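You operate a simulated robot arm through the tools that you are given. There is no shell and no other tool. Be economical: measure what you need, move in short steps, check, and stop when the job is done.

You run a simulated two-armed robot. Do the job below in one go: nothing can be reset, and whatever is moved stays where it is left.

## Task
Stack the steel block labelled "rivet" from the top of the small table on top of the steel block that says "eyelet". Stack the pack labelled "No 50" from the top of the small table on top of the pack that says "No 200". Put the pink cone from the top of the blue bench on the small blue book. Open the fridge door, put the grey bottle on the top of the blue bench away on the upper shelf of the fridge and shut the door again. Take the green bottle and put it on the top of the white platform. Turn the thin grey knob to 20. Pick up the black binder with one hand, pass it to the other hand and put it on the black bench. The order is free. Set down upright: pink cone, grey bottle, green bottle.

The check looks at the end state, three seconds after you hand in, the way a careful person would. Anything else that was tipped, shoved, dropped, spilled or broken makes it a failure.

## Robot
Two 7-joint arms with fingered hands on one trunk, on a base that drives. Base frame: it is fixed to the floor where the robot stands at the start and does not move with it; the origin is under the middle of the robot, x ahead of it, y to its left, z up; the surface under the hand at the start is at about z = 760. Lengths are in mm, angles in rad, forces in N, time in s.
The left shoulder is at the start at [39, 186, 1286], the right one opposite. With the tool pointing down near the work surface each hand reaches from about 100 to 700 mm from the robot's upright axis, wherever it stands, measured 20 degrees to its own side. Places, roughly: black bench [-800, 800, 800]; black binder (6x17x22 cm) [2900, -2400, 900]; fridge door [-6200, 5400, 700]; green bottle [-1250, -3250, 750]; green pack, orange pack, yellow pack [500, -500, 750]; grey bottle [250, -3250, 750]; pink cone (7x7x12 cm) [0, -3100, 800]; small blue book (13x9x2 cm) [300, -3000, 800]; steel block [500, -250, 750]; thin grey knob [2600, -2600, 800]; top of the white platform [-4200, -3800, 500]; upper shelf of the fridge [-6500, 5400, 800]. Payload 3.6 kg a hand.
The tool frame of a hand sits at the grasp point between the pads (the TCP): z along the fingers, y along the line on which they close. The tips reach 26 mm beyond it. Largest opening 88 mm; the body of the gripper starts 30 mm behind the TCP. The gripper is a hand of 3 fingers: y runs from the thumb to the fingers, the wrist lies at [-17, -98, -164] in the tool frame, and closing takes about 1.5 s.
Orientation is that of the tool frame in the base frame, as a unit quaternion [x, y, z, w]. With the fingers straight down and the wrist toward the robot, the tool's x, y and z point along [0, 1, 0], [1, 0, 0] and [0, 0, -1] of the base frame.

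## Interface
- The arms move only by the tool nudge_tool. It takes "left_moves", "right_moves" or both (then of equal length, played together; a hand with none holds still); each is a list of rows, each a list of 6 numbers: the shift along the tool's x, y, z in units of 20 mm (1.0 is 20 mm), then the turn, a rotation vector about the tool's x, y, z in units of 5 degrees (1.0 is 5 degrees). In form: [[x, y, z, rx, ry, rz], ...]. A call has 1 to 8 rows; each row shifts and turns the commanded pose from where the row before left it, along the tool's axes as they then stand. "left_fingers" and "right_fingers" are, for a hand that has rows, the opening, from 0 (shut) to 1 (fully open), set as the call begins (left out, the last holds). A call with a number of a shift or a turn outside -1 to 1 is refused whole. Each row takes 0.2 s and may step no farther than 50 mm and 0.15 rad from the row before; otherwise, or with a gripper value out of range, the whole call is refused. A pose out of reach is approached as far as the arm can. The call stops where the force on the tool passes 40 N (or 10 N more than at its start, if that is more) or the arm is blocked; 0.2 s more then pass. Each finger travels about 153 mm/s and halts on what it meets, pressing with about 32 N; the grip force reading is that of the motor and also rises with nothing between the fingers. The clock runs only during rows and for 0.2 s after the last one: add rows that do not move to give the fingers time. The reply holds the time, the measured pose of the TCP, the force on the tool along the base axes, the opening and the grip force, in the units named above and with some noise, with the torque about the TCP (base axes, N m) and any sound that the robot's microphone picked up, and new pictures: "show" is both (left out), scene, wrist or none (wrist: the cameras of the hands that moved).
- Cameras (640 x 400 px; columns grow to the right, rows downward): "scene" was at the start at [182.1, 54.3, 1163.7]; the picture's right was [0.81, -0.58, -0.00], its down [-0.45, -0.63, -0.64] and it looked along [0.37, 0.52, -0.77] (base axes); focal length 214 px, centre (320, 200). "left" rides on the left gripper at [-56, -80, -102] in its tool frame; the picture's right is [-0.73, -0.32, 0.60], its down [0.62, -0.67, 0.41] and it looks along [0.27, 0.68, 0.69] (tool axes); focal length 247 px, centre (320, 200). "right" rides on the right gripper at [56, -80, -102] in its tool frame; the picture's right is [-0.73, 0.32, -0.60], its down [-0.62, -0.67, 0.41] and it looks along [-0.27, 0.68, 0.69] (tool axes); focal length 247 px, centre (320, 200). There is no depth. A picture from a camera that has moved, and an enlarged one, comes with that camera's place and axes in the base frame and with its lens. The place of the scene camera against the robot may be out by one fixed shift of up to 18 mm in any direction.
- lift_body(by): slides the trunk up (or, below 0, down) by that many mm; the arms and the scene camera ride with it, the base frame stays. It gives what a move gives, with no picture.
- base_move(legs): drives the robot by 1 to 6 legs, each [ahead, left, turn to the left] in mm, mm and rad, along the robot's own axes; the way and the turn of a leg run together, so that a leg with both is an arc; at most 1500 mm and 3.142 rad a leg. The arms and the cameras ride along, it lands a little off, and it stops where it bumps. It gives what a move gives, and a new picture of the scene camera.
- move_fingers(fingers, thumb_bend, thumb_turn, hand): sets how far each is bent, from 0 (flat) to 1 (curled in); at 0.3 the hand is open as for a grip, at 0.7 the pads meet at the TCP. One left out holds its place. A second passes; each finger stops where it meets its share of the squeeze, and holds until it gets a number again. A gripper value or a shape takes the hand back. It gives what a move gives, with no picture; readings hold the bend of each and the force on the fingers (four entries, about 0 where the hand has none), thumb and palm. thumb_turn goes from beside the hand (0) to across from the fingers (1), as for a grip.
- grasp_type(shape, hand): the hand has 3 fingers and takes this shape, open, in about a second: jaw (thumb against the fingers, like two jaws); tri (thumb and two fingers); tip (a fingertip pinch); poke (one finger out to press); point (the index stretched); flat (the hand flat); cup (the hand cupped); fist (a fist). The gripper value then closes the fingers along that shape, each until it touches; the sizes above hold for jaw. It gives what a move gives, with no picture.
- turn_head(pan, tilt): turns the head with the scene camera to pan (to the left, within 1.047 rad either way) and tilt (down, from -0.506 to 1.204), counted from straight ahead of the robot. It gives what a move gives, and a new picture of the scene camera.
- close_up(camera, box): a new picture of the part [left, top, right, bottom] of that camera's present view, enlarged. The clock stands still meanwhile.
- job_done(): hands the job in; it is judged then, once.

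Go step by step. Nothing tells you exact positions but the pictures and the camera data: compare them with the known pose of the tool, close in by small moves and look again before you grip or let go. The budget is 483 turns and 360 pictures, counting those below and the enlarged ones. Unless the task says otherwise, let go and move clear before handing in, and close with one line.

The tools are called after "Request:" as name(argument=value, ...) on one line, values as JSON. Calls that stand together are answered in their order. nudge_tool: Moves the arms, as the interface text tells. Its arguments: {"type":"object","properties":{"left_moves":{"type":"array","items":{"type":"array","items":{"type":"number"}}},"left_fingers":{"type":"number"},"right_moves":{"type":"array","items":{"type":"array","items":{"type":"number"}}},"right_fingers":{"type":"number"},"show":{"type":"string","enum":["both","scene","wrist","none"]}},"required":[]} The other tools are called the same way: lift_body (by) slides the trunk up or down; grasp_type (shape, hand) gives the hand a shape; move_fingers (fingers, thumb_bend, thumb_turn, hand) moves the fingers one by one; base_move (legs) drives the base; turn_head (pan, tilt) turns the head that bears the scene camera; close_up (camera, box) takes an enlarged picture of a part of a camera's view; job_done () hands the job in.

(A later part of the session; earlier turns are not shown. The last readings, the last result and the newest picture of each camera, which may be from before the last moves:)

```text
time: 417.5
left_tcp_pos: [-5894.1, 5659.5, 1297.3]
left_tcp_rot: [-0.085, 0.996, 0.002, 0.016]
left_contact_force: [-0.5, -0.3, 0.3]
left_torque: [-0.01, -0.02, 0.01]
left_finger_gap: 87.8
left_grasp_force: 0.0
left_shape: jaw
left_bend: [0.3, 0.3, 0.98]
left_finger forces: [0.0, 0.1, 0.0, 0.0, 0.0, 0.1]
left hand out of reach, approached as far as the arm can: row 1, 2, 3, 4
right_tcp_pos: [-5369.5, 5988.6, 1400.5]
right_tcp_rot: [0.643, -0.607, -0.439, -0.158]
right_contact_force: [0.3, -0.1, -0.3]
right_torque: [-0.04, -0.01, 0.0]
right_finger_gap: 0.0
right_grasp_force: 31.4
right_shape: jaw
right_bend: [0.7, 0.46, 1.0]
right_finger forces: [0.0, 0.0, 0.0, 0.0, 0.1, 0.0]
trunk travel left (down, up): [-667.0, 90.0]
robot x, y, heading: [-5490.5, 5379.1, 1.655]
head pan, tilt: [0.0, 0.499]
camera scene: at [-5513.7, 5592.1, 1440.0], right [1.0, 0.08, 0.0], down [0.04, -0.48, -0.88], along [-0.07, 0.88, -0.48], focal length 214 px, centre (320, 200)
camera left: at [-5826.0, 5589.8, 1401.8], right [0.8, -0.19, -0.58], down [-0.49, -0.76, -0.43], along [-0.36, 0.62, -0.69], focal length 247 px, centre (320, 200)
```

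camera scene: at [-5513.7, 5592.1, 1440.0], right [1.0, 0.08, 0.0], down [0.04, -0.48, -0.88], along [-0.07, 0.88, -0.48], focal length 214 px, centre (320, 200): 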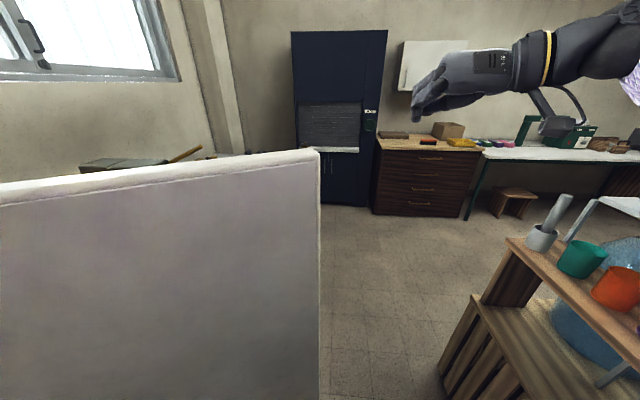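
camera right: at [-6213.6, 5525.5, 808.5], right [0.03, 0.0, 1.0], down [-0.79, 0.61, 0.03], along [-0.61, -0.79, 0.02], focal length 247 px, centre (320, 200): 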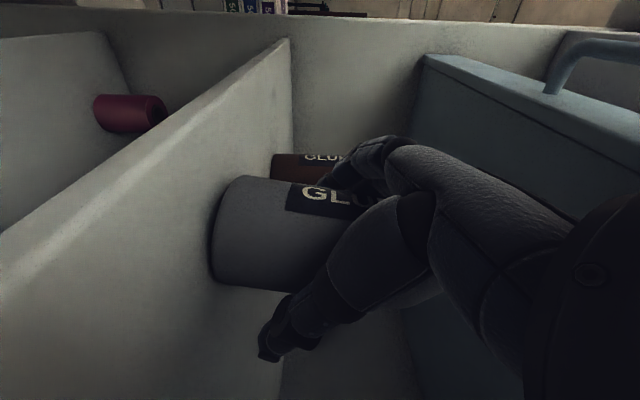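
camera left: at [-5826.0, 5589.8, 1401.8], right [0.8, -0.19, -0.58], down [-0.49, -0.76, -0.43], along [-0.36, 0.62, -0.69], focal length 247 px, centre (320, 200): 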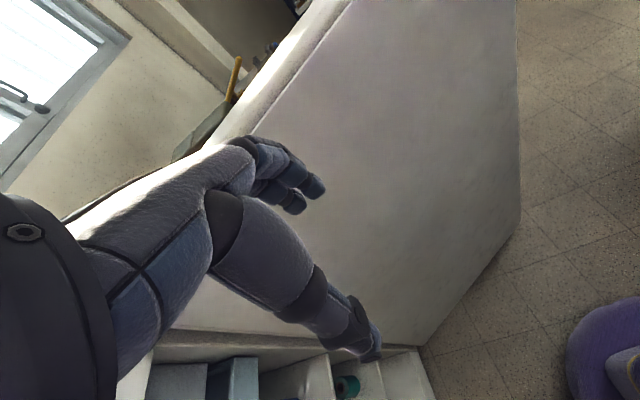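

Request:
nudge_tool(left_moves=[[-0.52, 0.95, -0.1, 0, 0, 0], [-0.52, 0.95, -0.1, 0, 0, 0], [-0.52, 0.95, 0, 0, 0, 0], [-0.52, 0.95, 0, 0, 0, 0], [-0.52, 0.95, 0, 0, 0, 0], [-0.52, 0.95, 0, 0, 0, 0], [-0.52, 0.95, 0, 0, 0, 0], [-0.52, 0.95, 0, 0, 0, 0]], show="none")

Request:
nudge_tool(left_moves=[[-0.52, 0.95, 0, 0, 0, 0], [-0.52, 0.95, 0, 0, 0, 0], [-0.52, 0.95, 0, 0, 0, 0], [-0.52, 0.95, 0, 0, 0, 0], [-0.52, 0.95, 0, 0, 0, 0], [-0.52, 0.95, 0, 0, 0, 0], [0, 0, 0, 0, 0, 0]], show="both")

```text
time: 419.3
left_tcp_pos: [-5910.4, 5787.2, 1297.2]
left_tcp_rot: [-0.08, 0.997, 0.002, 0.017]
left_contact_force: [3.8, -7.9, 2.6]
left_torque: [0.27, 0.09, -0.01]
left_finger_gap: 87.2
left_grasp_force: 0.0
left_shape: jaw
left_bend: [0.32, 0.3, 0.98]
left_finger forces: [0.0, 8.8, 0.1, 0.0, 0.1, 0.1]
left hand out of reach, approached as far as the arm can: row 3, 4, 5, 6, 7, 8
right_tcp_pos: [-5368.8, 5988.2, 1401.6]
right_tcp_rot: [0.643, -0.607, -0.439, -0.158]
right_contact_force: [-0.1, 0.6, -0.6]
right_torque: [-0.02, 0.02, 0.03]
right_finger_gap: 0.0
right_grasp_force: 31.7
right_shape: jaw
right_bend: [0.7, 0.46, 1.0]
right_finger forces: [0.1, 0.0, 0.0, 0.0, 0.0, 0.1]
trunk travel left (down, up): [-667.0, 90.0]
robot x, y, heading: [-5488.1, 5377.5, 1.653]
head pan, tilt: [0.0, 0.499]
```

```text
time: 419.8
left_tcp_pos: [-5912.5, 5793.8, 1301.6]
left_tcp_rot: [-0.077, 0.997, 0.002, 0.017]
left_contact_force: [19.6, -41.6, 18.5]
left_torque: [1.13, 0.43, -0.09]
left_finger_gap: 83.5
left_grasp_force: 0.1
left_shape: jaw
left_bend: [0.42, 0.3, 0.98]
left_finger forces: [0.1, 49.5, 0.0, 0.0, 0.0, 0.1]
left hand out of reach, approached as far as the arm can: row 1, 2
right_tcp_pos: [-5367.3, 5980.3, 1404.7]
right_tcp_rot: [0.642, -0.606, -0.442, -0.159]
right_contact_force: [-0.1, -0.3, -0.5]
right_torque: [0.03, 0.02, -0.03]
right_finger_gap: 0.0
right_grasp_force: 32.3
right_shape: jaw
right_bend: [0.7, 0.46, 1.0]
right_finger forces: [0.0, 0.1, 0.0, 0.1, 0.0, 0.0]
trunk travel left (down, up): [-667.0, 90.0]
robot x, y, heading: [-5492.1, 5380.5, 1.645]
head pan, tilt: [0.0, 0.499]
stopped in row 2 (left hand): the force on the tool passed its limit at 47 N (the readings are from after the stop); the commanded pose is now the measured one
camera scene: at [-5509.7, 5583.2, 1441.6], right [1.0, 0.08, 0.0], down [0.04, -0.47, -0.88], along [-0.07, 0.88, -0.47], focal length 214 px, centre (320, 200)
camera left: at [-5846.5, 5723.1, 1405.7], right [0.79, -0.2, -0.57], down [-0.5, -0.75, -0.43], along [-0.34, 0.63, -0.69], focal length 247 px, centre (320, 200)
```

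scene: 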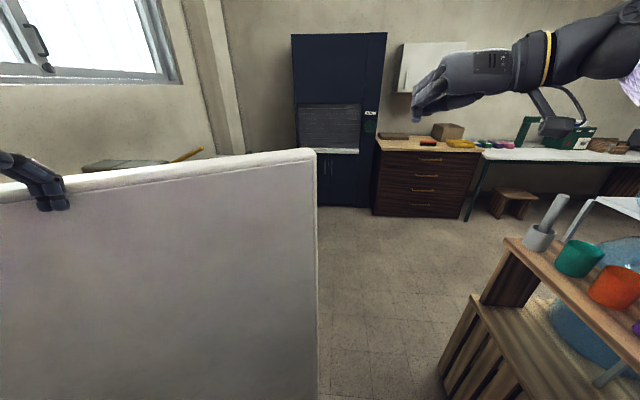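
left: 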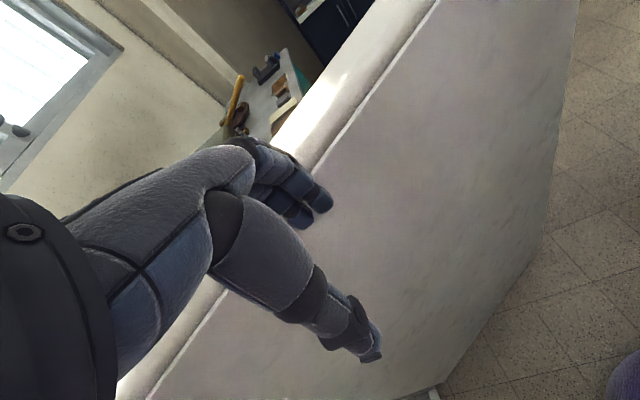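

Request:
nudge_tool(left_moves=[[0, -1, 0, 0, 0, 0], [0, -1, 0, 0, 0, 0], [-1, 0, -0.5, 0, 0, 0], [-1, 0, -0.5, 0, 0, 0], [-1, 0, -0.5, 0, 0, 0], [-1, 0, -0.5, 0, 0, 0], [-1, 0, -0.5, 0, 0, 0], [-1, 0, -0.5, 0, 0, 0]], show="none")

Request:
nudge_tool(left_moves=[[-1, 0, 0, 0, 0, 0], [-1, 0, 0, 0, 0, 0], [-1, 0, 0, 0, 0, 0], [-1, 0, 0, 0, 0, 0], [0, 0, 0, 0, 0, 0]], show="both")

```text
time: 421.6
left_tcp_pos: [-5892.5, 5754.1, 1323.7]
left_tcp_rot: [-0.075, 0.997, -0.001, 0.019]
left_contact_force: [0.1, 0.2, -0.4]
left_torque: [-0.02, -0.01, -0.01]
left_finger_gap: 87.6
left_grasp_force: 0.1
left_shape: jaw
left_bend: [0.3, 0.3, 0.98]
left_finger forces: [0.1, 0.1, 0.0, 0.0, 0.0, 0.1]
left hand out of reach, approached as far as the arm can: row 3, 4, 5, 6, 7, 8
right_tcp_pos: [-5369.5, 5988.4, 1401.6]
right_tcp_rot: [0.643, -0.607, -0.439, -0.158]
right_contact_force: [0.1, -1.0, 0.2]
right_torque: [0.02, -0.01, 0.01]
right_finger_gap: 0.0
right_grasp_force: 32.0
right_shape: jaw
right_bend: [0.7, 0.46, 1.0]
right_finger forces: [0.0, 0.0, 0.0, 0.1, 0.0, 0.0]
trunk travel left (down, up): [-667.0, 90.0]
robot x, y, heading: [-5490.6, 5377.2, 1.652]
head pan, tilt: [0.0, 0.499]
```

```text
time: 422.8
left_tcp_pos: [-5885.2, 5741.9, 1316.4]
left_tcp_rot: [-0.077, 0.997, -0.001, 0.019]
left_contact_force: [0.5, -0.8, 0.6]
left_torque: [-0.01, -0.01, 0.0]
left_finger_gap: 87.8
left_grasp_force: 0.1
left_shape: jaw
left_bend: [0.3, 0.3, 0.98]
left_finger forces: [0.0, 0.1, 0.0, 0.1, 0.0, 0.0]
left hand out of reach, approached as far as the arm can: row 1, 2, 3, 4
right_tcp_pos: [-5370.2, 5988.4, 1400.6]
right_tcp_rot: [0.642, -0.608, -0.439, -0.158]
right_contact_force: [0.4, 0.3, 0.2]
right_torque: [0.05, 0.02, -0.01]
right_finger_gap: 0.0
right_grasp_force: 32.2
right_shape: jaw
right_bend: [0.7, 0.46, 1.0]
right_finger forces: [0.0, 0.1, 0.0, 0.0, 0.1, 0.0]
trunk travel left (down, up): [-667.0, 90.0]
robot x, y, heading: [-5489.9, 5376.4, 1.658]
head pan, tilt: [0.0, 0.499]
camera scene: at [-5513.4, 5592.1, 1440.0], right [1.0, 0.08, 0.0], down [0.04, -0.48, -0.88], along [-0.07, 0.88, -0.48], focal length 214 px, centre (320, 200)
camera left: at [-5821.8, 5672.2, 1422.4], right [0.8, -0.2, -0.57], down [-0.5, -0.75, -0.43], along [-0.34, 0.63, -0.7], focal length 247 px, centre (320, 200)
```

scene: 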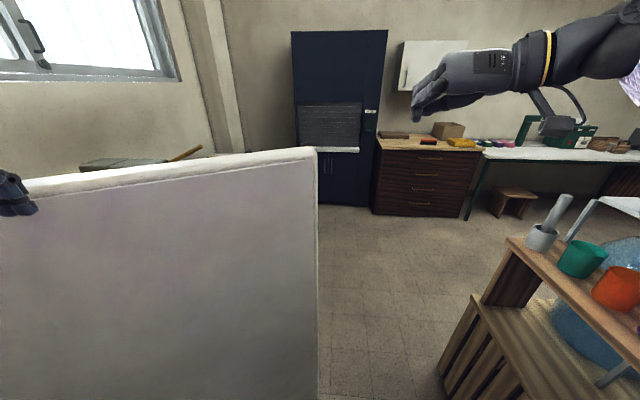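
left: 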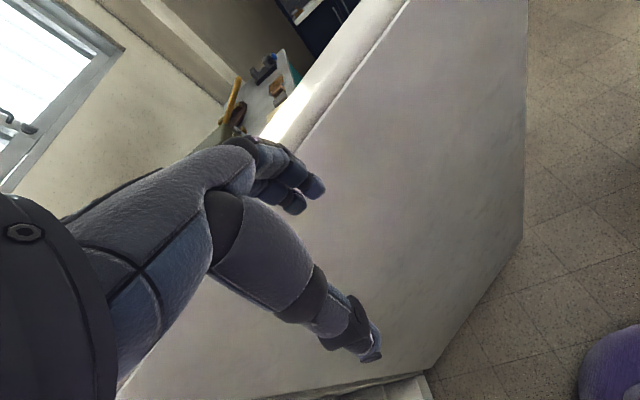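

Request:
nudge_tool(left_moves=[[1, 0, 0.2, 0, 0, 0], [1, 0, 0.2, 0, 0, 0], [1, 0, 0.2, 0, 0, 0], [1, 0, 0.2, 0, 0, 0], [1, 0, 0.2, 0, 0, 0], [1, 0, 0.2, 0, 0, 0], [1, 0, 0.2, 0, 0, 0], [1, 0, 0.2, 0, 0, 0]], show="none")

Request:
lift_body(by=90)

Request:
base_move(legs=[[0, -165, 0]])

Request:
close_up(camera="left", box=[0, 0, 640, 400])

```text
time: 424.6
left_tcp_pos: [-6039.5, 5713.2, 1282.3]
left_tcp_rot: [-0.077, 0.997, 0.0, 0.018]
left_contact_force: [19.7, -16.9, 3.4]
left_torque: [0.52, 0.47, -0.77]
left_finger_gap: 87.9
left_grasp_force: 0.1
left_shape: jaw
left_bend: [0.34, 0.3, 0.98]
left_finger forces: [0.0, 25.3, 0.0, 0.0, 0.0, 0.0]
right_tcp_pos: [-5366.1, 5985.0, 1402.0]
right_tcp_rot: [0.643, -0.607, -0.44, -0.158]
right_contact_force: [-0.4, 0.2, 0.1]
right_torque: [-0.02, 0.0, -0.03]
right_finger_gap: 0.1
right_grasp_force: 31.8
right_shape: jaw
right_bend: [0.7, 0.46, 1.0]
right_finger forces: [0.1, 0.0, 0.0, 0.0, 0.1, 0.0]
trunk travel left (down, up): [-667.0, 90.0]
robot x, y, heading: [-5490.0, 5375.6, 1.658]
head pan, tilt: [0.0, 0.499]
```

```text
time: 425.9
left_tcp_pos: [-6042.9, 5717.4, 1370.5]
left_tcp_rot: [-0.079, 0.997, 0.0, 0.017]
left_contact_force: [-0.4, 0.4, -0.1]
left_torque: [0.02, 0.0, -0.01]
left_finger_gap: 87.7
left_grasp_force: 0.0
left_shape: jaw
left_bend: [0.3, 0.3, 0.98]
left_finger forces: [0.1, 0.0, 0.0, 0.1, 0.1, 0.0]
right_tcp_pos: [-5369.9, 5988.5, 1490.4]
right_tcp_rot: [0.644, -0.607, -0.438, -0.158]
right_contact_force: [0.6, 0.3, -0.8]
right_torque: [0.0, -0.03, 0.01]
right_finger_gap: 0.1
right_grasp_force: 32.1
right_shape: jaw
right_bend: [0.7, 0.46, 1.0]
right_finger forces: [0.0, 0.0, 0.0, 0.0, 0.0, 0.0]
trunk travel left (down, up): [-757.0, 0.0]
robot x, y, heading: [-5494.5, 5379.2, 1.653]
head pan, tilt: [0.0, 0.499]
```

```text
time: 427.3
left_tcp_pos: [-5882.0, 5728.7, 1369.5]
left_tcp_rot: [-0.081, 0.997, -0.001, 0.019]
left_contact_force: [0.0, -0.4, 0.6]
left_torque: [-0.03, 0.01, -0.04]
left_finger_gap: 87.8
left_grasp_force: 0.1
left_shape: jaw
left_bend: [0.3, 0.3, 0.98]
left_finger forces: [0.0, 0.0, 0.1, 0.0, 0.0, 0.0]
right_tcp_pos: [-5208.3, 6001.8, 1490.8]
right_tcp_rot: [0.644, -0.607, -0.438, -0.158]
right_contact_force: [-1.0, 0.4, 0.3]
right_torque: [-0.02, -0.05, 0.0]
right_finger_gap: 0.0
right_grasp_force: 32.0
right_shape: jaw
right_bend: [0.7, 0.46, 1.0]
right_finger forces: [0.0, 0.0, 0.0, 0.0, 0.1, 0.1]
trunk travel left (down, up): [-757.0, 0.0]
robot x, y, heading: [-5322.8, 5390.6, 1.653]
head pan, tilt: [0.0, 0.499]
camera scene: at [-5351.6, 5604.3, 1530.2], right [1.0, 0.08, 0.0], down [0.04, -0.48, -0.88], along [-0.07, 0.88, -0.48], focal length 214 px, centre (320, 200)
```

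scene: 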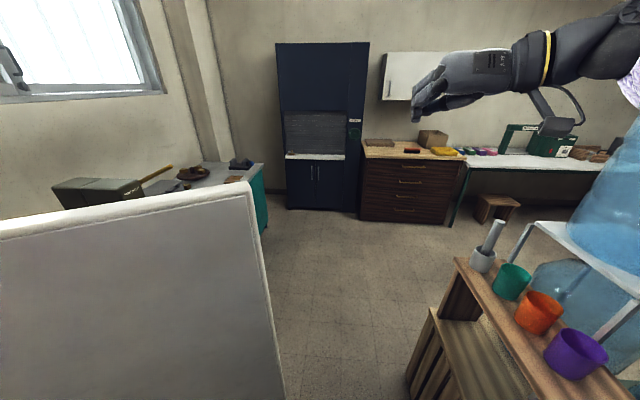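

```text
1.00 times, centred on (320, 200) of left (not enlarged: the box is as wide or as high as the picture)
camera zoom: at [-5816.7, 5659.3, 1474.9], right [0.8, -0.2, -0.57], down [-0.49, -0.76, -0.43], along [-0.35, 0.62, -0.7], focal length 247 px, centre (320, 200)
```

zoom: 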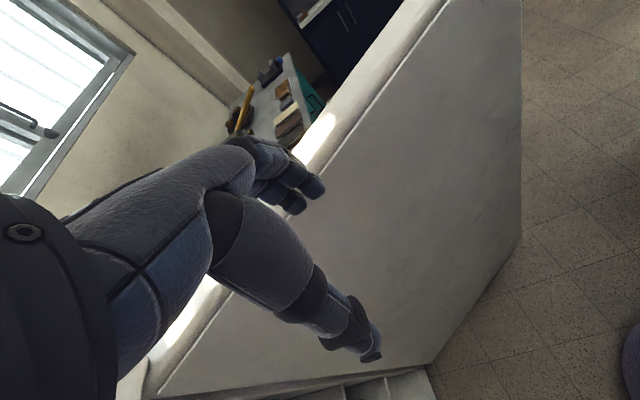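

Request:
base_move(legs=[[118, -30, 0]])

Request:
close_up(camera="left", box=[0, 0, 640, 400])

```text
time: 428.5
left_tcp_pos: [-5858.7, 5850.4, 1369.9]
left_tcp_rot: [-0.08, 0.997, 0.0, 0.018]
left_contact_force: [0.5, 0.2, -0.5]
left_torque: [0.04, 0.02, 0.0]
left_finger_gap: 87.9
left_grasp_force: 0.0
left_shape: jaw
left_bend: [0.3, 0.3, 0.98]
left_finger forces: [0.1, 0.0, 0.1, 0.0, 0.1, 0.0]
right_tcp_pos: [-5186.7, 6120.8, 1491.3]
right_tcp_rot: [0.643, -0.607, -0.439, -0.158]
right_contact_force: [-0.6, 0.4, -0.5]
right_torque: [0.01, 0.02, -0.03]
right_finger_gap: 0.2
right_grasp_force: 32.2
right_shape: jaw
right_bend: [0.7, 0.46, 1.0]
right_finger forces: [0.0, 0.1, 0.0, 0.0, 0.0, 0.0]
trunk travel left (down, up): [-757.0, 0.0]
robot x, y, heading: [-5304.1, 5510.7, 1.652]
head pan, tilt: [0.0, 0.499]
camera scene: at [-5328.6, 5725.0, 1530.3], right [1.0, 0.08, 0.0], down [0.04, -0.48, -0.88], along [-0.07, 0.88, -0.48], focal length 214 px, centre (320, 200)
```

scene: 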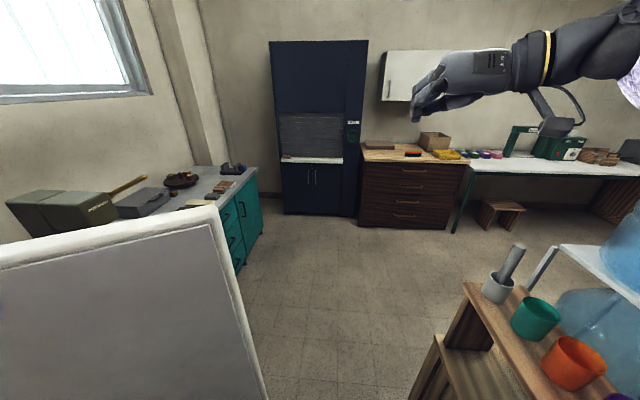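

```text
1.00 times, centred on (320, 200) of left (not enlarged: the box is as wide or as high as the picture)
camera zoom: at [-5793.8, 5780.4, 1475.8], right [0.8, -0.2, -0.57], down [-0.49, -0.76, -0.43], along [-0.35, 0.62, -0.7], focal length 247 px, centre (320, 200)
```

zoom: 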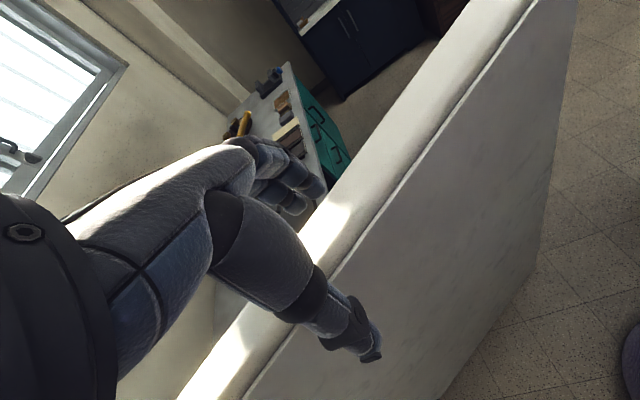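

Request:
base_move(legs=[[50, 0, 0]])

Request:
lift_body(by=-45)

Request:
close_up(camera="left", box=[0, 0, 640, 400])

```text
time: 429.5
left_tcp_pos: [-5863.9, 5895.9, 1371.1]
left_tcp_rot: [-0.08, 0.997, 0.0, 0.018]
left_contact_force: [-0.3, 0.0, 0.3]
left_torque: [0.02, -0.01, 0.02]
left_finger_gap: 88.0
left_grasp_force: 0.0
left_shape: jaw
left_bend: [0.3, 0.3, 0.98]
left_finger forces: [0.1, 0.0, 0.1, 0.1, 0.0, 0.0]
right_tcp_pos: [-5190.3, 6166.4, 1494.9]
right_tcp_rot: [0.643, -0.606, -0.44, -0.159]
right_contact_force: [-0.2, -0.4, 0.0]
right_torque: [-0.01, -0.01, -0.02]
right_finger_gap: 0.0
right_grasp_force: 32.4
right_shape: jaw
right_bend: [0.7, 0.46, 1.0]
right_finger forces: [0.1, 0.0, 0.0, 0.0, 0.0, 0.0]
trunk travel left (down, up): [-757.0, 0.0]
robot x, y, heading: [-5312.4, 5562.9, 1.649]
head pan, tilt: [0.0, 0.499]
camera scene: at [-5333.0, 5770.7, 1531.0], right [1.0, 0.08, 0.0], down [0.04, -0.47, -0.88], along [-0.07, 0.88, -0.48], focal length 214 px, centre (320, 200)
```

scene: 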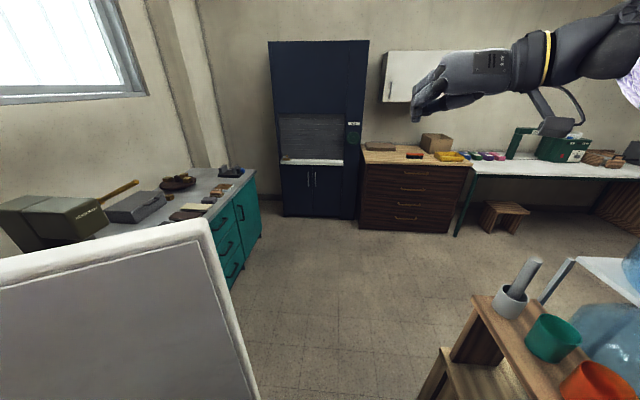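

```text
time: 430.3
left_tcp_pos: [-5864.1, 5900.0, 1325.3]
left_tcp_rot: [-0.08, 0.997, 0.001, 0.017]
left_contact_force: [-0.3, 0.8, -0.4]
left_torque: [0.01, 0.06, 0.0]
left_finger_gap: 87.8
left_grasp_force: 0.2
left_shape: jaw
left_bend: [0.3, 0.3, 0.98]
left_finger forces: [1.0, 0.0, 0.0, 0.0, 0.0, 0.1]
right_tcp_pos: [-5191.4, 6172.3, 1446.8]
right_tcp_rot: [0.644, -0.606, -0.44, -0.158]
right_contact_force: [0.5, -0.5, 0.6]
right_torque: [-0.03, 0.03, -0.02]
right_finger_gap: 0.0
right_grasp_force: 31.8
right_shape: jaw
right_bend: [0.7, 0.46, 1.0]
right_finger forces: [0.0, 0.1, 0.0, 0.0, 0.0, 0.0]
trunk travel left (down, up): [-712.0, 45.0]
robot x, y, heading: [-5310.2, 5564.3, 1.652]
head pan, tilt: [0.0, 0.499]
```

```text
1.00 times, centred on (320, 200) of left (not enlarged: the box is as wide or as high as the picture)
camera zoom: at [-5798.1, 5830.1, 1430.7], right [0.8, -0.2, -0.57], down [-0.49, -0.76, -0.43], along [-0.35, 0.63, -0.7], focal length 247 px, centre (320, 200)
```

zoom: 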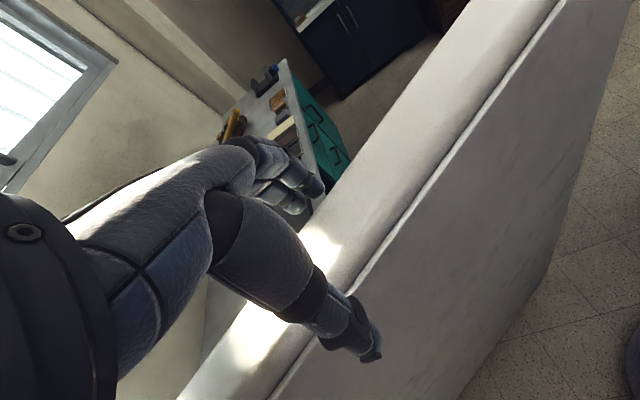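

Request:
base_move(legs=[[16, 0, 0]])

Request:
lift_body(by=-30)

Request:
close_up(camera="left", box=[0, 0, 640, 400])

```text
time: 431.1
left_tcp_pos: [-5864.9, 5912.0, 1326.4]
left_tcp_rot: [-0.081, 0.997, 0.001, 0.017]
left_contact_force: [-0.1, -0.7, 0.0]
left_torque: [0.0, 0.02, 0.0]
left_finger_gap: 87.8
left_grasp_force: 0.0
left_shape: jaw
left_bend: [0.3, 0.3, 0.98]
left_finger forces: [0.0, 0.1, 0.1, 0.1, 0.1, 0.0]
right_tcp_pos: [-5192.1, 6184.5, 1448.5]
right_tcp_rot: [0.644, -0.605, -0.44, -0.159]
right_contact_force: [-0.3, 0.5, -0.1]
right_torque: [-0.03, -0.03, 0.02]
right_finger_gap: 0.0
right_grasp_force: 31.8
right_shape: jaw
right_bend: [0.7, 0.46, 1.0]
right_finger forces: [0.0, 0.0, 0.1, 0.0, 0.0, 0.1]
trunk travel left (down, up): [-712.0, 45.0]
robot x, y, heading: [-5313.6, 5578.7, 1.659]
head pan, tilt: [0.0, 0.499]
camera scene: at [-5334.1, 5787.5, 1485.8], right [1.0, 0.08, 0.0], down [0.04, -0.47, -0.88], along [-0.07, 0.88, -0.48], focal length 214 px, centre (320, 200)
```

scene: 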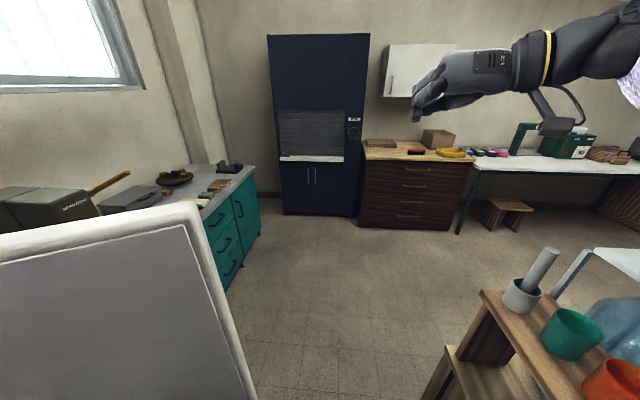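

```text
time: 431.9
left_tcp_pos: [-5864.7, 5916.8, 1294.0]
left_tcp_rot: [-0.081, 0.997, -0.001, 0.017]
left_contact_force: [-0.1, -0.3, -0.8]
left_torque: [-0.04, 0.0, -0.01]
left_finger_gap: 88.3
left_grasp_force: 0.1
left_shape: jaw
left_bend: [0.3, 0.29, 0.98]
left_finger forces: [0.0, 0.0, 0.0, 0.1, 0.2, 0.0]
right_tcp_pos: [-5190.6, 6189.9, 1415.1]
right_tcp_rot: [0.643, -0.607, -0.439, -0.157]
right_contact_force: [0.2, -0.6, -0.7]
right_torque: [0.04, -0.01, 0.02]
right_finger_gap: 0.1
right_grasp_force: 31.4
right_shape: jaw
right_bend: [0.7, 0.46, 1.0]
right_finger forces: [0.0, 0.0, 0.0, 0.1, 0.0, 0.0]
trunk travel left (down, up): [-682.0, 75.0]
robot x, y, heading: [-5308.3, 5582.2, 1.655]
head pan, tilt: [0.0, 0.499]
```

```text
1.00 times, centred on (320, 200) of left (not enlarged: the box is as wide or as high as the picture)
camera zoom: at [-5799.7, 5847.1, 1400.2], right [0.8, -0.2, -0.57], down [-0.49, -0.76, -0.43], along [-0.35, 0.62, -0.7], focal length 247 px, centre (320, 200)
```

zoom: 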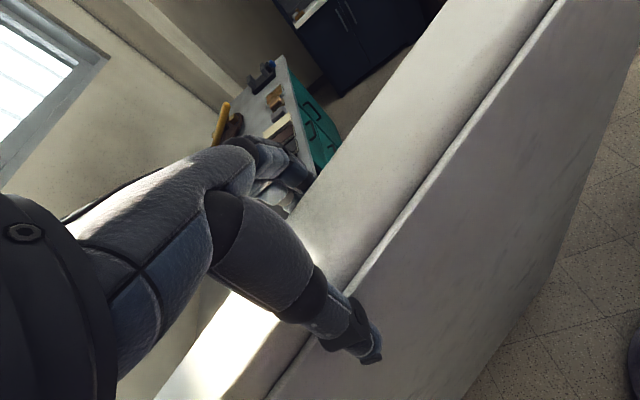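

Request:
lift_body(by=-15)

Request:
nudge_tool(left_moves=[[0, 0, 0, 0, 0, 0], [0, 0, 0, 0, 0, 0], [0, 0, 0, 0, 0, 0], [0, 0, 0, 0, 0, 0], [0, 0, 0, 0, 0, 0], [0, 0, 0, 0, 0, 0]], left_fingers=0, show="wrist")

```text
time: 432.5
left_tcp_pos: [-5863.6, 5914.1, 1282.9]
left_tcp_rot: [-0.08, 0.997, 0.0, 0.017]
left_contact_force: [2.9, -3.6, 12.3]
left_torque: [-0.32, 0.04, 0.09]
left_finger_gap: 87.9
left_grasp_force: 0.1
left_shape: jaw
left_bend: [0.3, 0.29, 0.97]
left_finger forces: [0.1, 0.0, 0.0, 0.0, 11.1, 0.1]
right_tcp_pos: [-5190.5, 6187.1, 1401.4]
right_tcp_rot: [0.644, -0.606, -0.44, -0.158]
right_contact_force: [0.4, 0.9, 0.7]
right_torque: [-0.02, 0.02, -0.02]
right_finger_gap: 0.3
right_grasp_force: 31.9
right_shape: jaw
right_bend: [0.7, 0.46, 1.0]
right_finger forces: [0.1, 0.0, 0.0, 0.0, 0.0, 0.0]
trunk travel left (down, up): [-667.0, 90.0]
robot x, y, heading: [-5314.5, 5579.3, 1.653]
head pan, tilt: [0.0, 0.499]
```

```text
time: 433.9
left_tcp_pos: [-5862.6, 5912.2, 1284.0]
left_tcp_rot: [-0.082, 0.996, 0.001, 0.017]
left_contact_force: [-1.0, -10.7, 19.5]
left_torque: [0.73, 0.44, 0.79]
left_finger_gap: 64.7
left_grasp_force: 31.7
left_shape: jaw
left_bend: [0.37, 0.53, 0.97]
left_finger forces: [40.3, 0.0, 0.0, 0.0, 54.9, 0.0]
right_tcp_pos: [-5191.9, 6184.4, 1402.3]
right_tcp_rot: [0.644, -0.605, -0.441, -0.158]
right_contact_force: [0.0, -0.3, 0.5]
right_torque: [0.05, 0.0, 0.02]
right_finger_gap: 0.3
right_grasp_force: 32.2
right_shape: jaw
right_bend: [0.7, 0.46, 1.0]
right_finger forces: [0.1, 0.0, 0.0, 0.1, 0.0, 0.0]
trunk travel left (down, up): [-667.0, 90.0]
robot x, y, heading: [-5315.0, 5575.1, 1.652]
head pan, tilt: [0.0, 0.499]
camera left: at [-5798.3, 5842.8, 1387.4], right [0.8, -0.19, -0.57], down [-0.49, -0.76, -0.43], along [-0.35, 0.63, -0.7], focal length 247 px, centre (320, 200)
```

left: 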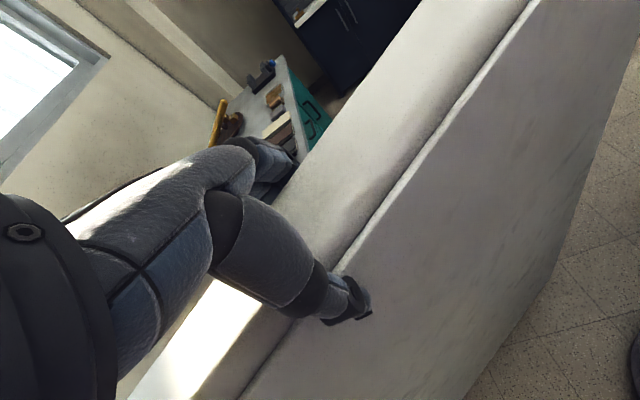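

The door top is pinched. Now rotate the robot rigidly about the hinge to swing the door, one small arc first.

Request:
base_move(legs=[[-152, 32, -0.175]])

```text
time: 435.3
left_tcp_pos: [-5835.6, 5851.9, 1281.9]
left_tcp_rot: [0.004, 1.0, 0.001, 0.017]
left_contact_force: [-13.5, -5.9, 24.7]
left_torque: [0.54, 0.32, 0.98]
left_finger_gap: 65.2
left_grasp_force: 31.7
left_shape: jaw
left_bend: [0.36, 0.53, 0.98]
left_finger forces: [42.1, 0.0, 0.0, 0.0, 51.7, 0.0]
right_tcp_pos: [-5123.1, 6002.2, 1402.2]
right_tcp_rot: [-0.588, 0.66, 0.424, 0.197]
right_contact_force: [-0.2, -0.2, 0.9]
right_torque: [-0.03, 0.01, 0.01]
right_finger_gap: 0.1
right_grasp_force: 32.0
right_shape: jaw
right_bend: [0.7, 0.46, 1.0]
right_finger forces: [0.1, 0.0, 0.0, 0.0, 0.0, 0.1]
trunk travel left (down, up): [-667.0, 90.0]
robot x, y, heading: [-5343.7, 5425.1, 1.477]
head pan, tilt: [0.0, 0.499]
camera scene: at [-5330.5, 5636.2, 1440.6], right [1.0, -0.09, 0.0], down [-0.04, -0.47, -0.88], along [0.08, 0.88, -0.48], focal length 214 px, centre (320, 200)
```

scene: 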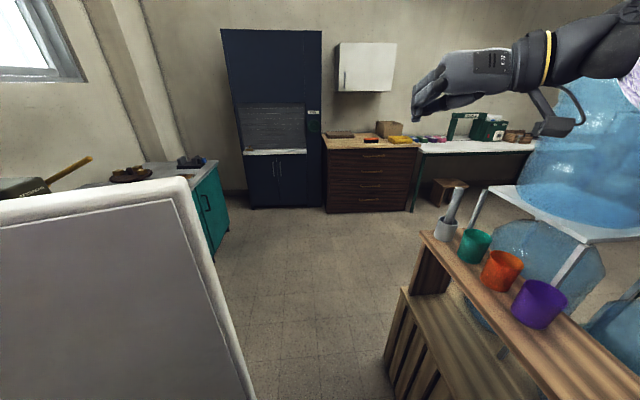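

Request:
base_move(legs=[[-152, 32, -0.175], [-152, 32, -0.175]])

Request:
turn_head(pan=0.6, tilt=0.6)

```text
time: 437.1
left_tcp_pos: [-5819.2, 5786.8, 1284.2]
left_tcp_rot: [0.085, 0.996, 0.002, 0.009]
left_contact_force: [-3.9, 1.1, -4.0]
left_torque: [0.69, -0.03, 0.47]
left_finger_gap: 68.2
left_grasp_force: 32.3
left_shape: jaw
left_bend: [0.37, 0.49, 0.98]
left_finger forces: [36.9, 0.0, 0.0, 0.0, 36.4, 0.1]
right_tcp_pos: [-5082.2, 5803.5, 1401.3]
right_tcp_rot: [-0.526, 0.712, 0.403, 0.233]
right_contact_force: [-0.5, -1.3, -0.1]
right_torque: [0.0, -0.03, 0.05]
right_finger_gap: 0.2
right_grasp_force: 32.2
right_shape: jaw
right_bend: [0.7, 0.46, 1.0]
right_finger forces: [0.1, 0.1, 0.0, 0.0, 0.0, 0.0]
trunk travel left (down, up): [-667.0, 90.0]
robot x, y, heading: [-5410.3, 5273.2, 1.288]
head pan, tilt: [0.0, 0.499]
stopped in leg 2: the force on the tool passed its limit at 43 N (the readings are from after the stop); the commanded pose is now the measured one
camera scene: at [-5352.6, 5480.8, 1439.8], right [0.96, -0.27, 0.0], down [-0.13, -0.46, -0.88], along [0.24, 0.84, -0.48], focal length 214 px, centre (320, 200)
```

scene: 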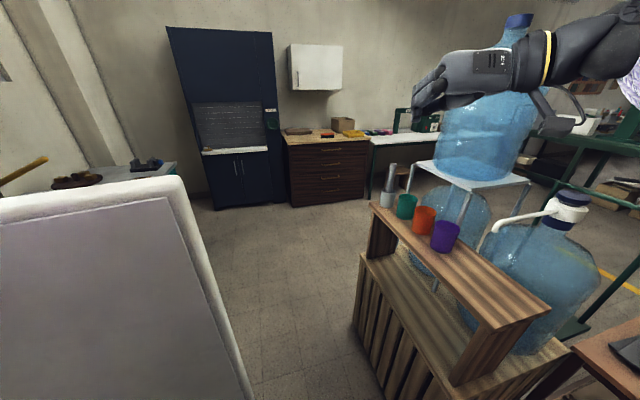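

```text
time: 438.1
left_tcp_pos: [-5818.3, 5784.7, 1283.1]
left_tcp_rot: [0.085, 0.996, 0.001, 0.01]
left_contact_force: [-3.6, -1.8, -5.3]
left_torque: [0.68, 0.03, 0.53]
left_finger_gap: 67.8
left_grasp_force: 32.1
left_shape: jaw
left_bend: [0.37, 0.49, 0.98]
left_finger forces: [36.0, 0.0, 0.0, 0.1, 36.9, 0.0]
right_tcp_pos: [-5082.6, 5803.1, 1400.6]
right_tcp_rot: [-0.525, 0.712, 0.404, 0.234]
right_contact_force: [-0.4, 1.0, -0.5]
right_torque: [-0.02, -0.03, -0.02]
right_finger_gap: 0.1
right_grasp_force: 31.4
right_shape: jaw
right_bend: [0.7, 0.46, 1.0]
right_finger forces: [0.1, 0.0, 0.0, 0.0, 0.0, 0.0]
trunk travel left (down, up): [-667.0, 90.0]
robot x, y, heading: [-5407.8, 5274.2, 1.293]
head pan, tilt: [0.6, 0.6]
camera scene: at [-5406.0, 5475.9, 1430.9], right [0.95, 0.32, 0.0], down [0.18, -0.54, -0.82], along [-0.26, 0.78, -0.57], focal length 214 px, centre (320, 200)
```

scene: 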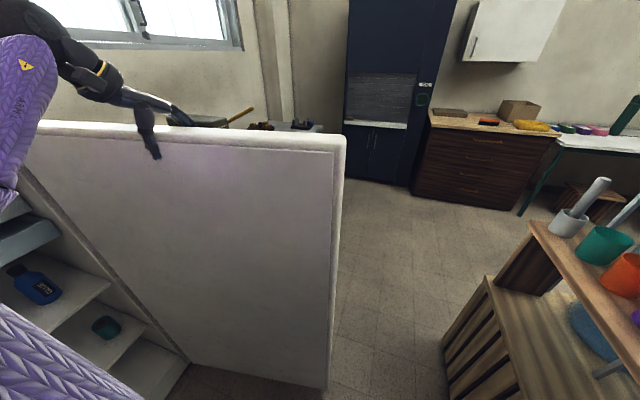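

Request:
base_move(legs=[[-157, 36, -0.175]])

Request:
base_move(legs=[[-157, 36, -0.175]])

```text
time: 439.5
left_tcp_pos: [-5812.7, 5712.9, 1284.8]
left_tcp_rot: [0.171, 0.985, 0.001, 0.012]
left_contact_force: [6.6, 1.3, -7.5]
left_torque: [0.58, -0.24, 0.28]
left_finger_gap: 68.0
left_grasp_force: 32.4
left_shape: jaw
left_bend: [0.37, 0.49, 0.98]
left_finger forces: [35.4, 0.1, 0.1, 0.0, 33.7, 0.1]
right_tcp_pos: [-5085.5, 5607.0, 1400.7]
right_tcp_rot: [-0.463, 0.754, 0.382, 0.266]
right_contact_force: [0.1, -0.2, 0.1]
right_torque: [0.01, -0.02, 0.02]
right_finger_gap: 0.1
right_grasp_force: 31.8
right_shape: jaw
right_bend: [0.7, 0.46, 1.0]
right_finger forces: [0.1, 0.0, 0.0, 0.0, 0.0, 0.0]
trunk travel left (down, up): [-667.0, 90.0]
robot x, y, heading: [-5497.3, 5137.9, 1.126]
head pan, tilt: [0.6, 0.6]
camera scene: at [-5458.5, 5338.4, 1430.6], right [0.99, 0.15, 0.0], down [0.09, -0.56, -0.82], along [-0.13, 0.81, -0.57], focal length 214 px, centre (320, 200)
```

scene: 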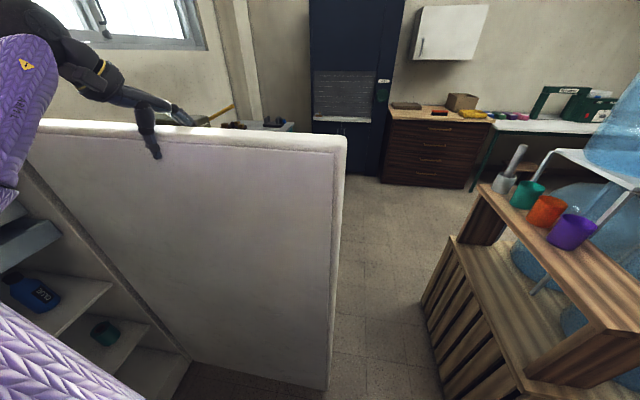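

```text
time: 440.9
left_tcp_pos: [-5819.6, 5644.5, 1284.1]
left_tcp_rot: [0.257, 0.966, 0.001, 0.012]
left_contact_force: [-2.1, 1.3, -8.0]
left_torque: [0.52, -0.3, 0.4]
left_finger_gap: 67.4
left_grasp_force: 31.7
left_shape: jaw
left_bend: [0.38, 0.48, 0.99]
left_finger forces: [36.3, 0.0, 0.0, 0.0, 35.4, 0.1]
right_tcp_pos: [-5123.6, 5411.9, 1401.8]
right_tcp_rot: [-0.396, 0.791, 0.357, 0.299]
right_contact_force: [0.1, -0.6, 0.2]
right_torque: [0.02, 0.02, -0.01]
right_finger_gap: 0.0
right_grasp_force: 32.0
right_shape: jaw
right_bend: [0.7, 0.46, 1.0]
right_finger forces: [0.1, 0.0, 0.0, 0.1, 0.0, 0.1]
trunk travel left (down, up): [-667.0, 90.0]
robot x, y, heading: [-5607.3, 5023.9, 0.945]
head pan, tilt: [0.6, 0.6]
camera scene: at [-5535.4, 5212.0, 1430.7], right [1.0, -0.02, 0.0], down [-0.01, -0.57, -0.82], along [0.02, 0.82, -0.57], focal length 214 px, centre (320, 200)
```

scene: 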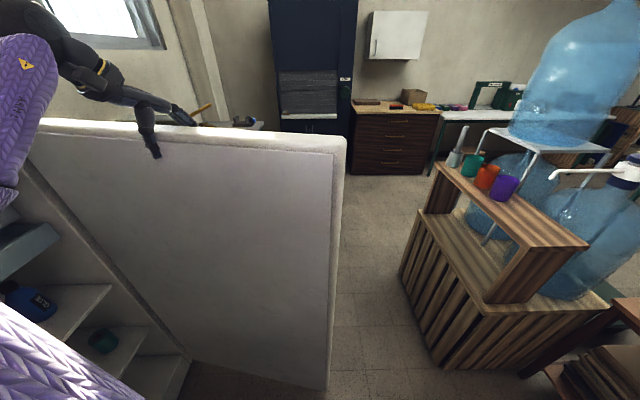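

Request:
base_move(legs=[[-157, 36, -0.175]])

Request:
turn_head(pan=1.0, tilt=0.8)

```text
time: 442.3
left_tcp_pos: [-5839.7, 5576.5, 1284.8]
left_tcp_rot: [0.339, 0.941, 0.002, 0.012]
left_contact_force: [-9.2, 5.1, -8.2]
left_torque: [0.44, -0.2, 0.45]
left_finger_gap: 66.5
left_grasp_force: 32.1
left_shape: jaw
left_bend: [0.38, 0.47, 1.0]
left_finger forces: [36.3, 0.1, 0.0, 0.0, 36.5, 0.1]
right_tcp_pos: [-5195.3, 5226.1, 1401.1]
right_tcp_rot: [-0.326, 0.823, 0.329, 0.329]
right_contact_force: [-0.3, 0.7, 0.0]
right_torque: [0.02, 0.0, 0.01]
right_finger_gap: 0.0
right_grasp_force: 32.1
right_shape: jaw
right_bend: [0.7, 0.46, 1.0]
right_finger forces: [0.0, 0.0, 0.0, 0.0, 0.1, 0.0]
trunk travel left (down, up): [-667.0, 90.0]
robot x, y, heading: [-5741.1, 4927.7, 0.771]
head pan, tilt: [0.6, 0.6]
camera scene: at [-5633.6, 5099.9, 1430.8], right [0.98, -0.2, 0.0], down [-0.11, -0.56, -0.82], along [0.16, 0.81, -0.57], focal length 214 px, centre (320, 200)
```

scene: 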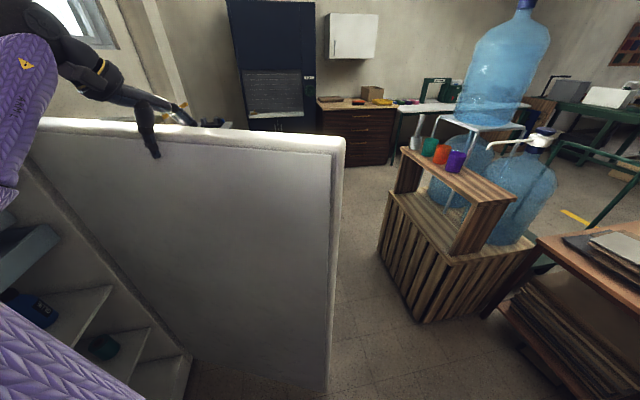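

```text
time: 443.2
left_tcp_pos: [-5840.7, 5575.0, 1284.2]
left_tcp_rot: [0.338, 0.941, 0.001, 0.012]
left_contact_force: [-9.7, 2.1, -10.1]
left_torque: [0.44, -0.23, 0.36]
left_finger_gap: 66.5
left_grasp_force: 31.6
left_shape: jaw
left_bend: [0.38, 0.47, 1.0]
left_finger forces: [33.7, 0.1, 0.1, 0.0, 35.7, 0.1]
right_tcp_pos: [-5195.1, 5224.1, 1402.3]
right_tcp_rot: [-0.326, 0.823, 0.329, 0.329]
right_contact_force: [-0.2, -0.5, 0.1]
right_torque: [0.03, 0.0, 0.0]
right_finger_gap: 0.0
right_grasp_force: 32.0
right_shape: jaw
right_bend: [0.7, 0.46, 1.0]
right_finger forces: [0.1, 0.0, 0.0, 0.0, 0.0, 0.0]
trunk travel left (down, up): [-667.0, 90.0]
robot x, y, heading: [-5741.5, 4925.8, 0.773]
head pan, tilt: [1.0, 0.799]
camera scene: at [-5666.8, 5091.0, 1414.0], right [0.98, 0.2, 0.0], down [0.14, -0.7, -0.7], along [-0.14, 0.68, -0.72], focal length 214 px, centre (320, 200)
```

scene: 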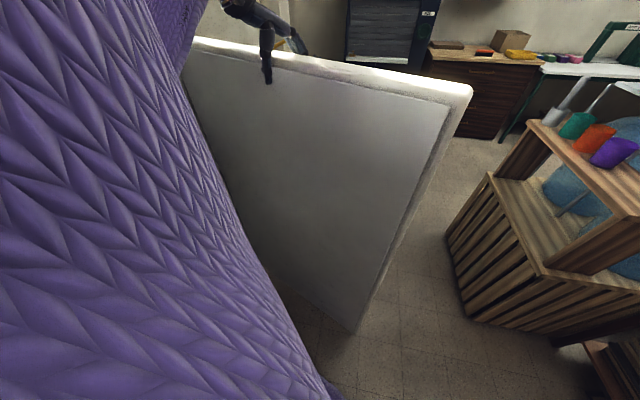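

Door is at ~69°. I'll release, lift clear, and go around to push it closed from the outer side with the right hand.

Request:
nudge_tool(left_moves=[[0, 0, 0, 0, 0, 0], [0, 0, 0, 0, 0, 0], [0, 0, 0, 0, 0, 0], [0, 0, 0, 0, 0, 0]], left_fingers=1, show="none")

Request:
lift_body(by=85)

Request:
base_move(legs=[[446, -275, 0], [0, 0, 0.72], [0, 0, 0.71]])

Request:
turn_head(pan=0, tilt=0.6)

```text
time: 444.2
left_tcp_pos: [-5837.8, 5573.3, 1285.8]
left_tcp_rot: [0.34, 0.94, 0.003, 0.011]
left_contact_force: [-0.3, 0.8, 0.6]
left_torque: [0.01, 0.0, -0.01]
left_finger_gap: 87.5
left_grasp_force: 0.0
left_shape: jaw
left_bend: [0.3, 0.3, 0.98]
left_finger forces: [0.0, 0.0, 0.0, 0.0, 0.1, 0.0]
right_tcp_pos: [-5191.3, 5223.0, 1400.5]
right_tcp_rot: [-0.326, 0.823, 0.33, 0.329]
right_contact_force: [0.1, -0.3, -0.5]
right_torque: [0.03, 0.04, 0.01]
right_finger_gap: 0.0
right_grasp_force: 31.8
right_shape: jaw
right_bend: [0.7, 0.46, 1.0]
right_finger forces: [0.0, 0.1, 0.0, 0.0, 0.0, 0.0]
trunk travel left (down, up): [-667.0, 90.0]
robot x, y, heading: [-5739.6, 4925.3, 0.773]
head pan, tilt: [1.0, 0.799]
```

```text
time: 445.4
left_tcp_pos: [-5838.0, 5574.2, 1369.7]
left_tcp_rot: [0.339, 0.941, 0.002, 0.011]
left_contact_force: [-1.0, -0.8, 0.0]
left_torque: [-0.01, -0.05, 0.03]
left_finger_gap: 87.9
left_grasp_force: 0.1
left_shape: jaw
left_bend: [0.3, 0.3, 0.98]
left_finger forces: [0.0, 0.0, 0.0, 0.0, 0.0, 0.0]
right_tcp_pos: [-5191.5, 5223.3, 1486.5]
right_tcp_rot: [-0.325, 0.823, 0.33, 0.329]
right_contact_force: [0.8, 0.2, 0.3]
right_torque: [0.0, 0.01, 0.0]
right_finger_gap: 0.1
right_grasp_force: 31.8
right_shape: jaw
right_bend: [0.7, 0.46, 1.0]
right_finger forces: [0.0, 0.1, 0.0, 0.0, 0.0, 0.1]
trunk travel left (down, up): [-752.0, 5.0]
robot x, y, heading: [-5737.4, 4928.3, 0.776]
head pan, tilt: [1.0, 0.799]
```

```text
time: 452.3
left_tcp_pos: [-5879.4, 5029.9, 1370.6]
left_tcp_rot: [-0.363, 0.932, 0.009, 0.007]
left_contact_force: [-0.2, 0.6, -0.8]
left_torque: [0.0, 0.02, -0.01]
left_finger_gap: 87.7
left_grasp_force: 0.0
left_shape: jaw
left_bend: [0.3, 0.3, 0.98]
left_finger forces: [0.0, 0.1, 0.0, 0.0, 0.0, 0.1]
right_tcp_pos: [-5445.0, 5621.8, 1485.9]
right_tcp_rot: [0.785, -0.407, -0.466, -0.031]
right_contact_force: [-0.3, -0.5, -0.2]
right_torque: [0.0, -0.03, 0.0]
right_finger_gap: 0.1
right_grasp_force: 32.1
right_shape: jaw
right_bend: [0.7, 0.46, 1.0]
right_finger forces: [0.1, 0.0, 0.0, 0.0, 0.0, 0.1]
trunk travel left (down, up): [-752.0, 5.0]
robot x, y, heading: [-5228.6, 5040.1, 2.209]
head pan, tilt: [1.0, 0.799]
camera scene: at [-5387.2, 5132.7, 1499.2], right [-0.07, 1.0, 0.0], down [0.72, 0.05, -0.7], along [-0.7, -0.05, -0.72], focal length 214 px, centre (320, 200)
```

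scene: 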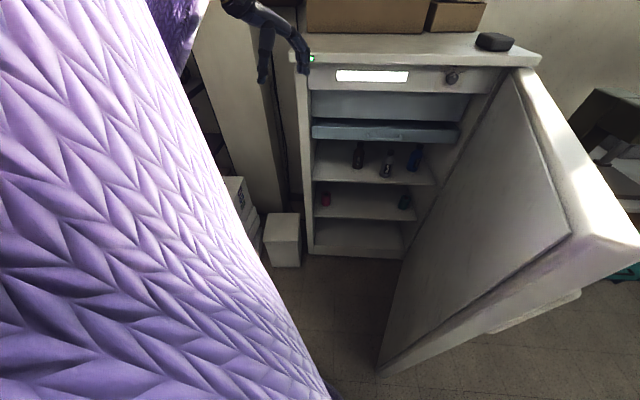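

```text
time: 453.5
left_tcp_pos: [-5880.8, 5030.3, 1371.7]
left_tcp_rot: [-0.362, 0.932, 0.009, 0.006]
left_contact_force: [-0.9, 0.1, 0.7]
left_torque: [0.0, 0.0, -0.03]
left_finger_gap: 88.0
left_grasp_force: 0.1
left_shape: jaw
left_bend: [0.3, 0.3, 0.98]
left_finger forces: [0.0, 0.0, 0.0, 0.1, 0.0, 0.0]
right_tcp_pos: [-5445.8, 5622.5, 1485.8]
right_tcp_rot: [0.785, -0.407, -0.466, -0.031]
right_contact_force: [0.2, 0.4, -0.9]
right_torque: [0.03, -0.02, 0.01]
right_finger_gap: 0.0
right_grasp_force: 31.9
right_shape: jaw
right_bend: [0.7, 0.46, 1.0]
right_finger forces: [0.0, 0.1, 0.0, 0.0, 0.1, 0.1]
trunk travel left (down, up): [-752.0, 5.0]
robot x, y, heading: [-5227.5, 5043.7, 2.21]
head pan, tilt: [0.0, 0.6]
camera scene: at [-5359.4, 5209.0, 1516.1], right [0.8, 0.6, 0.0], down [0.34, -0.45, -0.82], along [-0.49, 0.66, -0.57], focal length 214 px, centre (320, 200)
```

scene: 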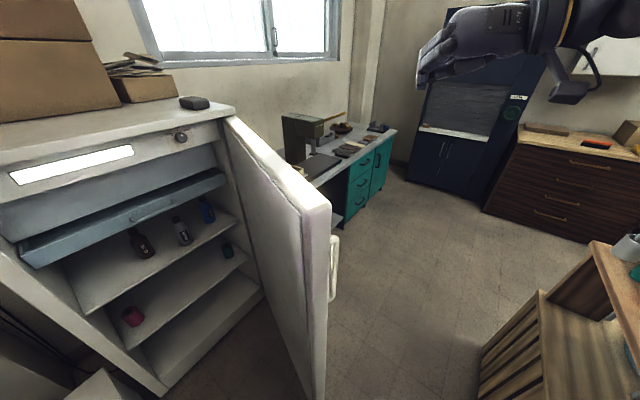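

Request:
lift_body(by=-400)

Request:
lift_body(by=-220)

Request:
turn_head(pan=-0.3, tilt=0.4)

```text
time: 457.4
left_tcp_pos: [-5880.2, 5030.1, 972.0]
left_tcp_rot: [-0.363, 0.932, 0.009, 0.007]
left_contact_force: [-0.6, 0.3, 0.5]
left_torque: [0.0, -0.01, 0.05]
left_finger_gap: 87.7
left_grasp_force: 0.0
left_shape: jaw
left_bend: [0.3, 0.3, 0.98]
left_finger forces: [0.1, 0.0, 0.0, 0.0, 0.1, 0.1]
right_tcp_pos: [-5444.1, 5621.9, 1087.0]
right_tcp_rot: [0.785, -0.407, -0.466, -0.031]
right_contact_force: [0.8, 0.3, 0.6]
right_torque: [-0.02, 0.05, 0.0]
right_finger_gap: 0.0
right_grasp_force: 32.0
right_shape: jaw
right_bend: [0.7, 0.46, 1.0]
right_finger forces: [0.1, 0.0, 0.0, 0.1, 0.0, 0.0]
trunk travel left (down, up): [-352.0, 405.0]
robot x, y, heading: [-5223.9, 5044.2, 2.207]
head pan, tilt: [0.0, 0.6]
```

```text
time: 459.7
left_tcp_pos: [-5879.4, 5030.6, 750.7]
left_tcp_rot: [-0.363, 0.932, 0.01, 0.006]
left_contact_force: [0.1, 0.7, 0.6]
left_torque: [-0.03, -0.01, 0.01]
left_finger_gap: 87.7
left_grasp_force: 0.1
left_shape: jaw
left_bend: [0.3, 0.3, 0.98]
left_finger forces: [0.0, 0.0, 0.0, 0.1, 0.1, 0.1]
right_tcp_pos: [-5445.2, 5621.6, 866.8]
right_tcp_rot: [0.785, -0.407, -0.466, -0.031]
right_contact_force: [1.3, -0.4, -0.2]
right_torque: [0.0, -0.01, 0.0]
right_finger_gap: 0.0
right_grasp_force: 32.3
right_shape: jaw
right_bend: [0.7, 0.46, 1.0]
right_finger forces: [0.1, 0.0, 0.0, 0.1, 0.0, 0.1]
trunk travel left (down, up): [-132.0, 625.0]
robot x, y, heading: [-5226.3, 5045.1, 2.206]
head pan, tilt: [0.0, 0.6]
```

```text
time: 460.5
left_tcp_pos: [-5881.0, 5030.6, 751.5]
left_tcp_rot: [-0.362, 0.932, 0.01, 0.006]
left_contact_force: [0.4, 0.9, 0.1]
left_torque: [-0.02, 0.04, 0.01]
left_finger_gap: 88.0
left_grasp_force: 0.1
left_shape: jaw
left_bend: [0.3, 0.3, 0.98]
left_finger forces: [0.0, 0.0, 0.0, 0.0, 0.1, 0.0]
right_tcp_pos: [-5444.6, 5623.3, 866.7]
right_tcp_rot: [0.786, -0.406, -0.465, -0.03]
right_contact_force: [-0.7, 0.3, 0.5]
right_torque: [0.02, -0.03, 0.01]
right_finger_gap: 0.0
right_grasp_force: 32.2
right_shape: jaw
right_bend: [0.7, 0.46, 1.0]
right_finger forces: [0.0, 0.1, 0.0, 0.0, 0.1, 0.0]
trunk travel left (down, up): [-132.0, 625.0]
robot x, y, heading: [-5224.4, 5038.5, 2.205]
head pan, tilt: [-0.3, 0.4]
camera scene: at [-5372.9, 5273.4, 882.7], right [0.94, 0.33, 0.0], down [0.13, -0.37, -0.92], along [-0.3, 0.87, -0.39], focal length 214 px, centre (320, 200)
```

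scene: 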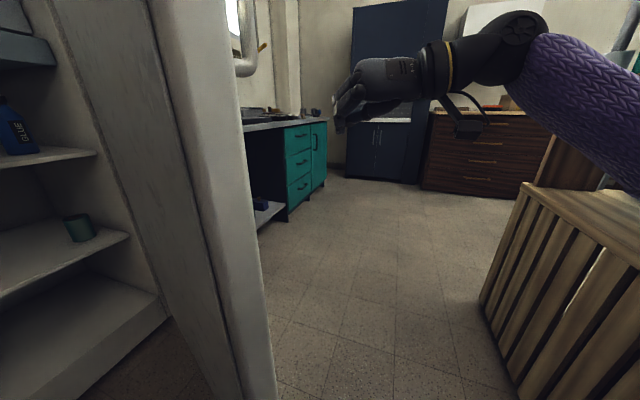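

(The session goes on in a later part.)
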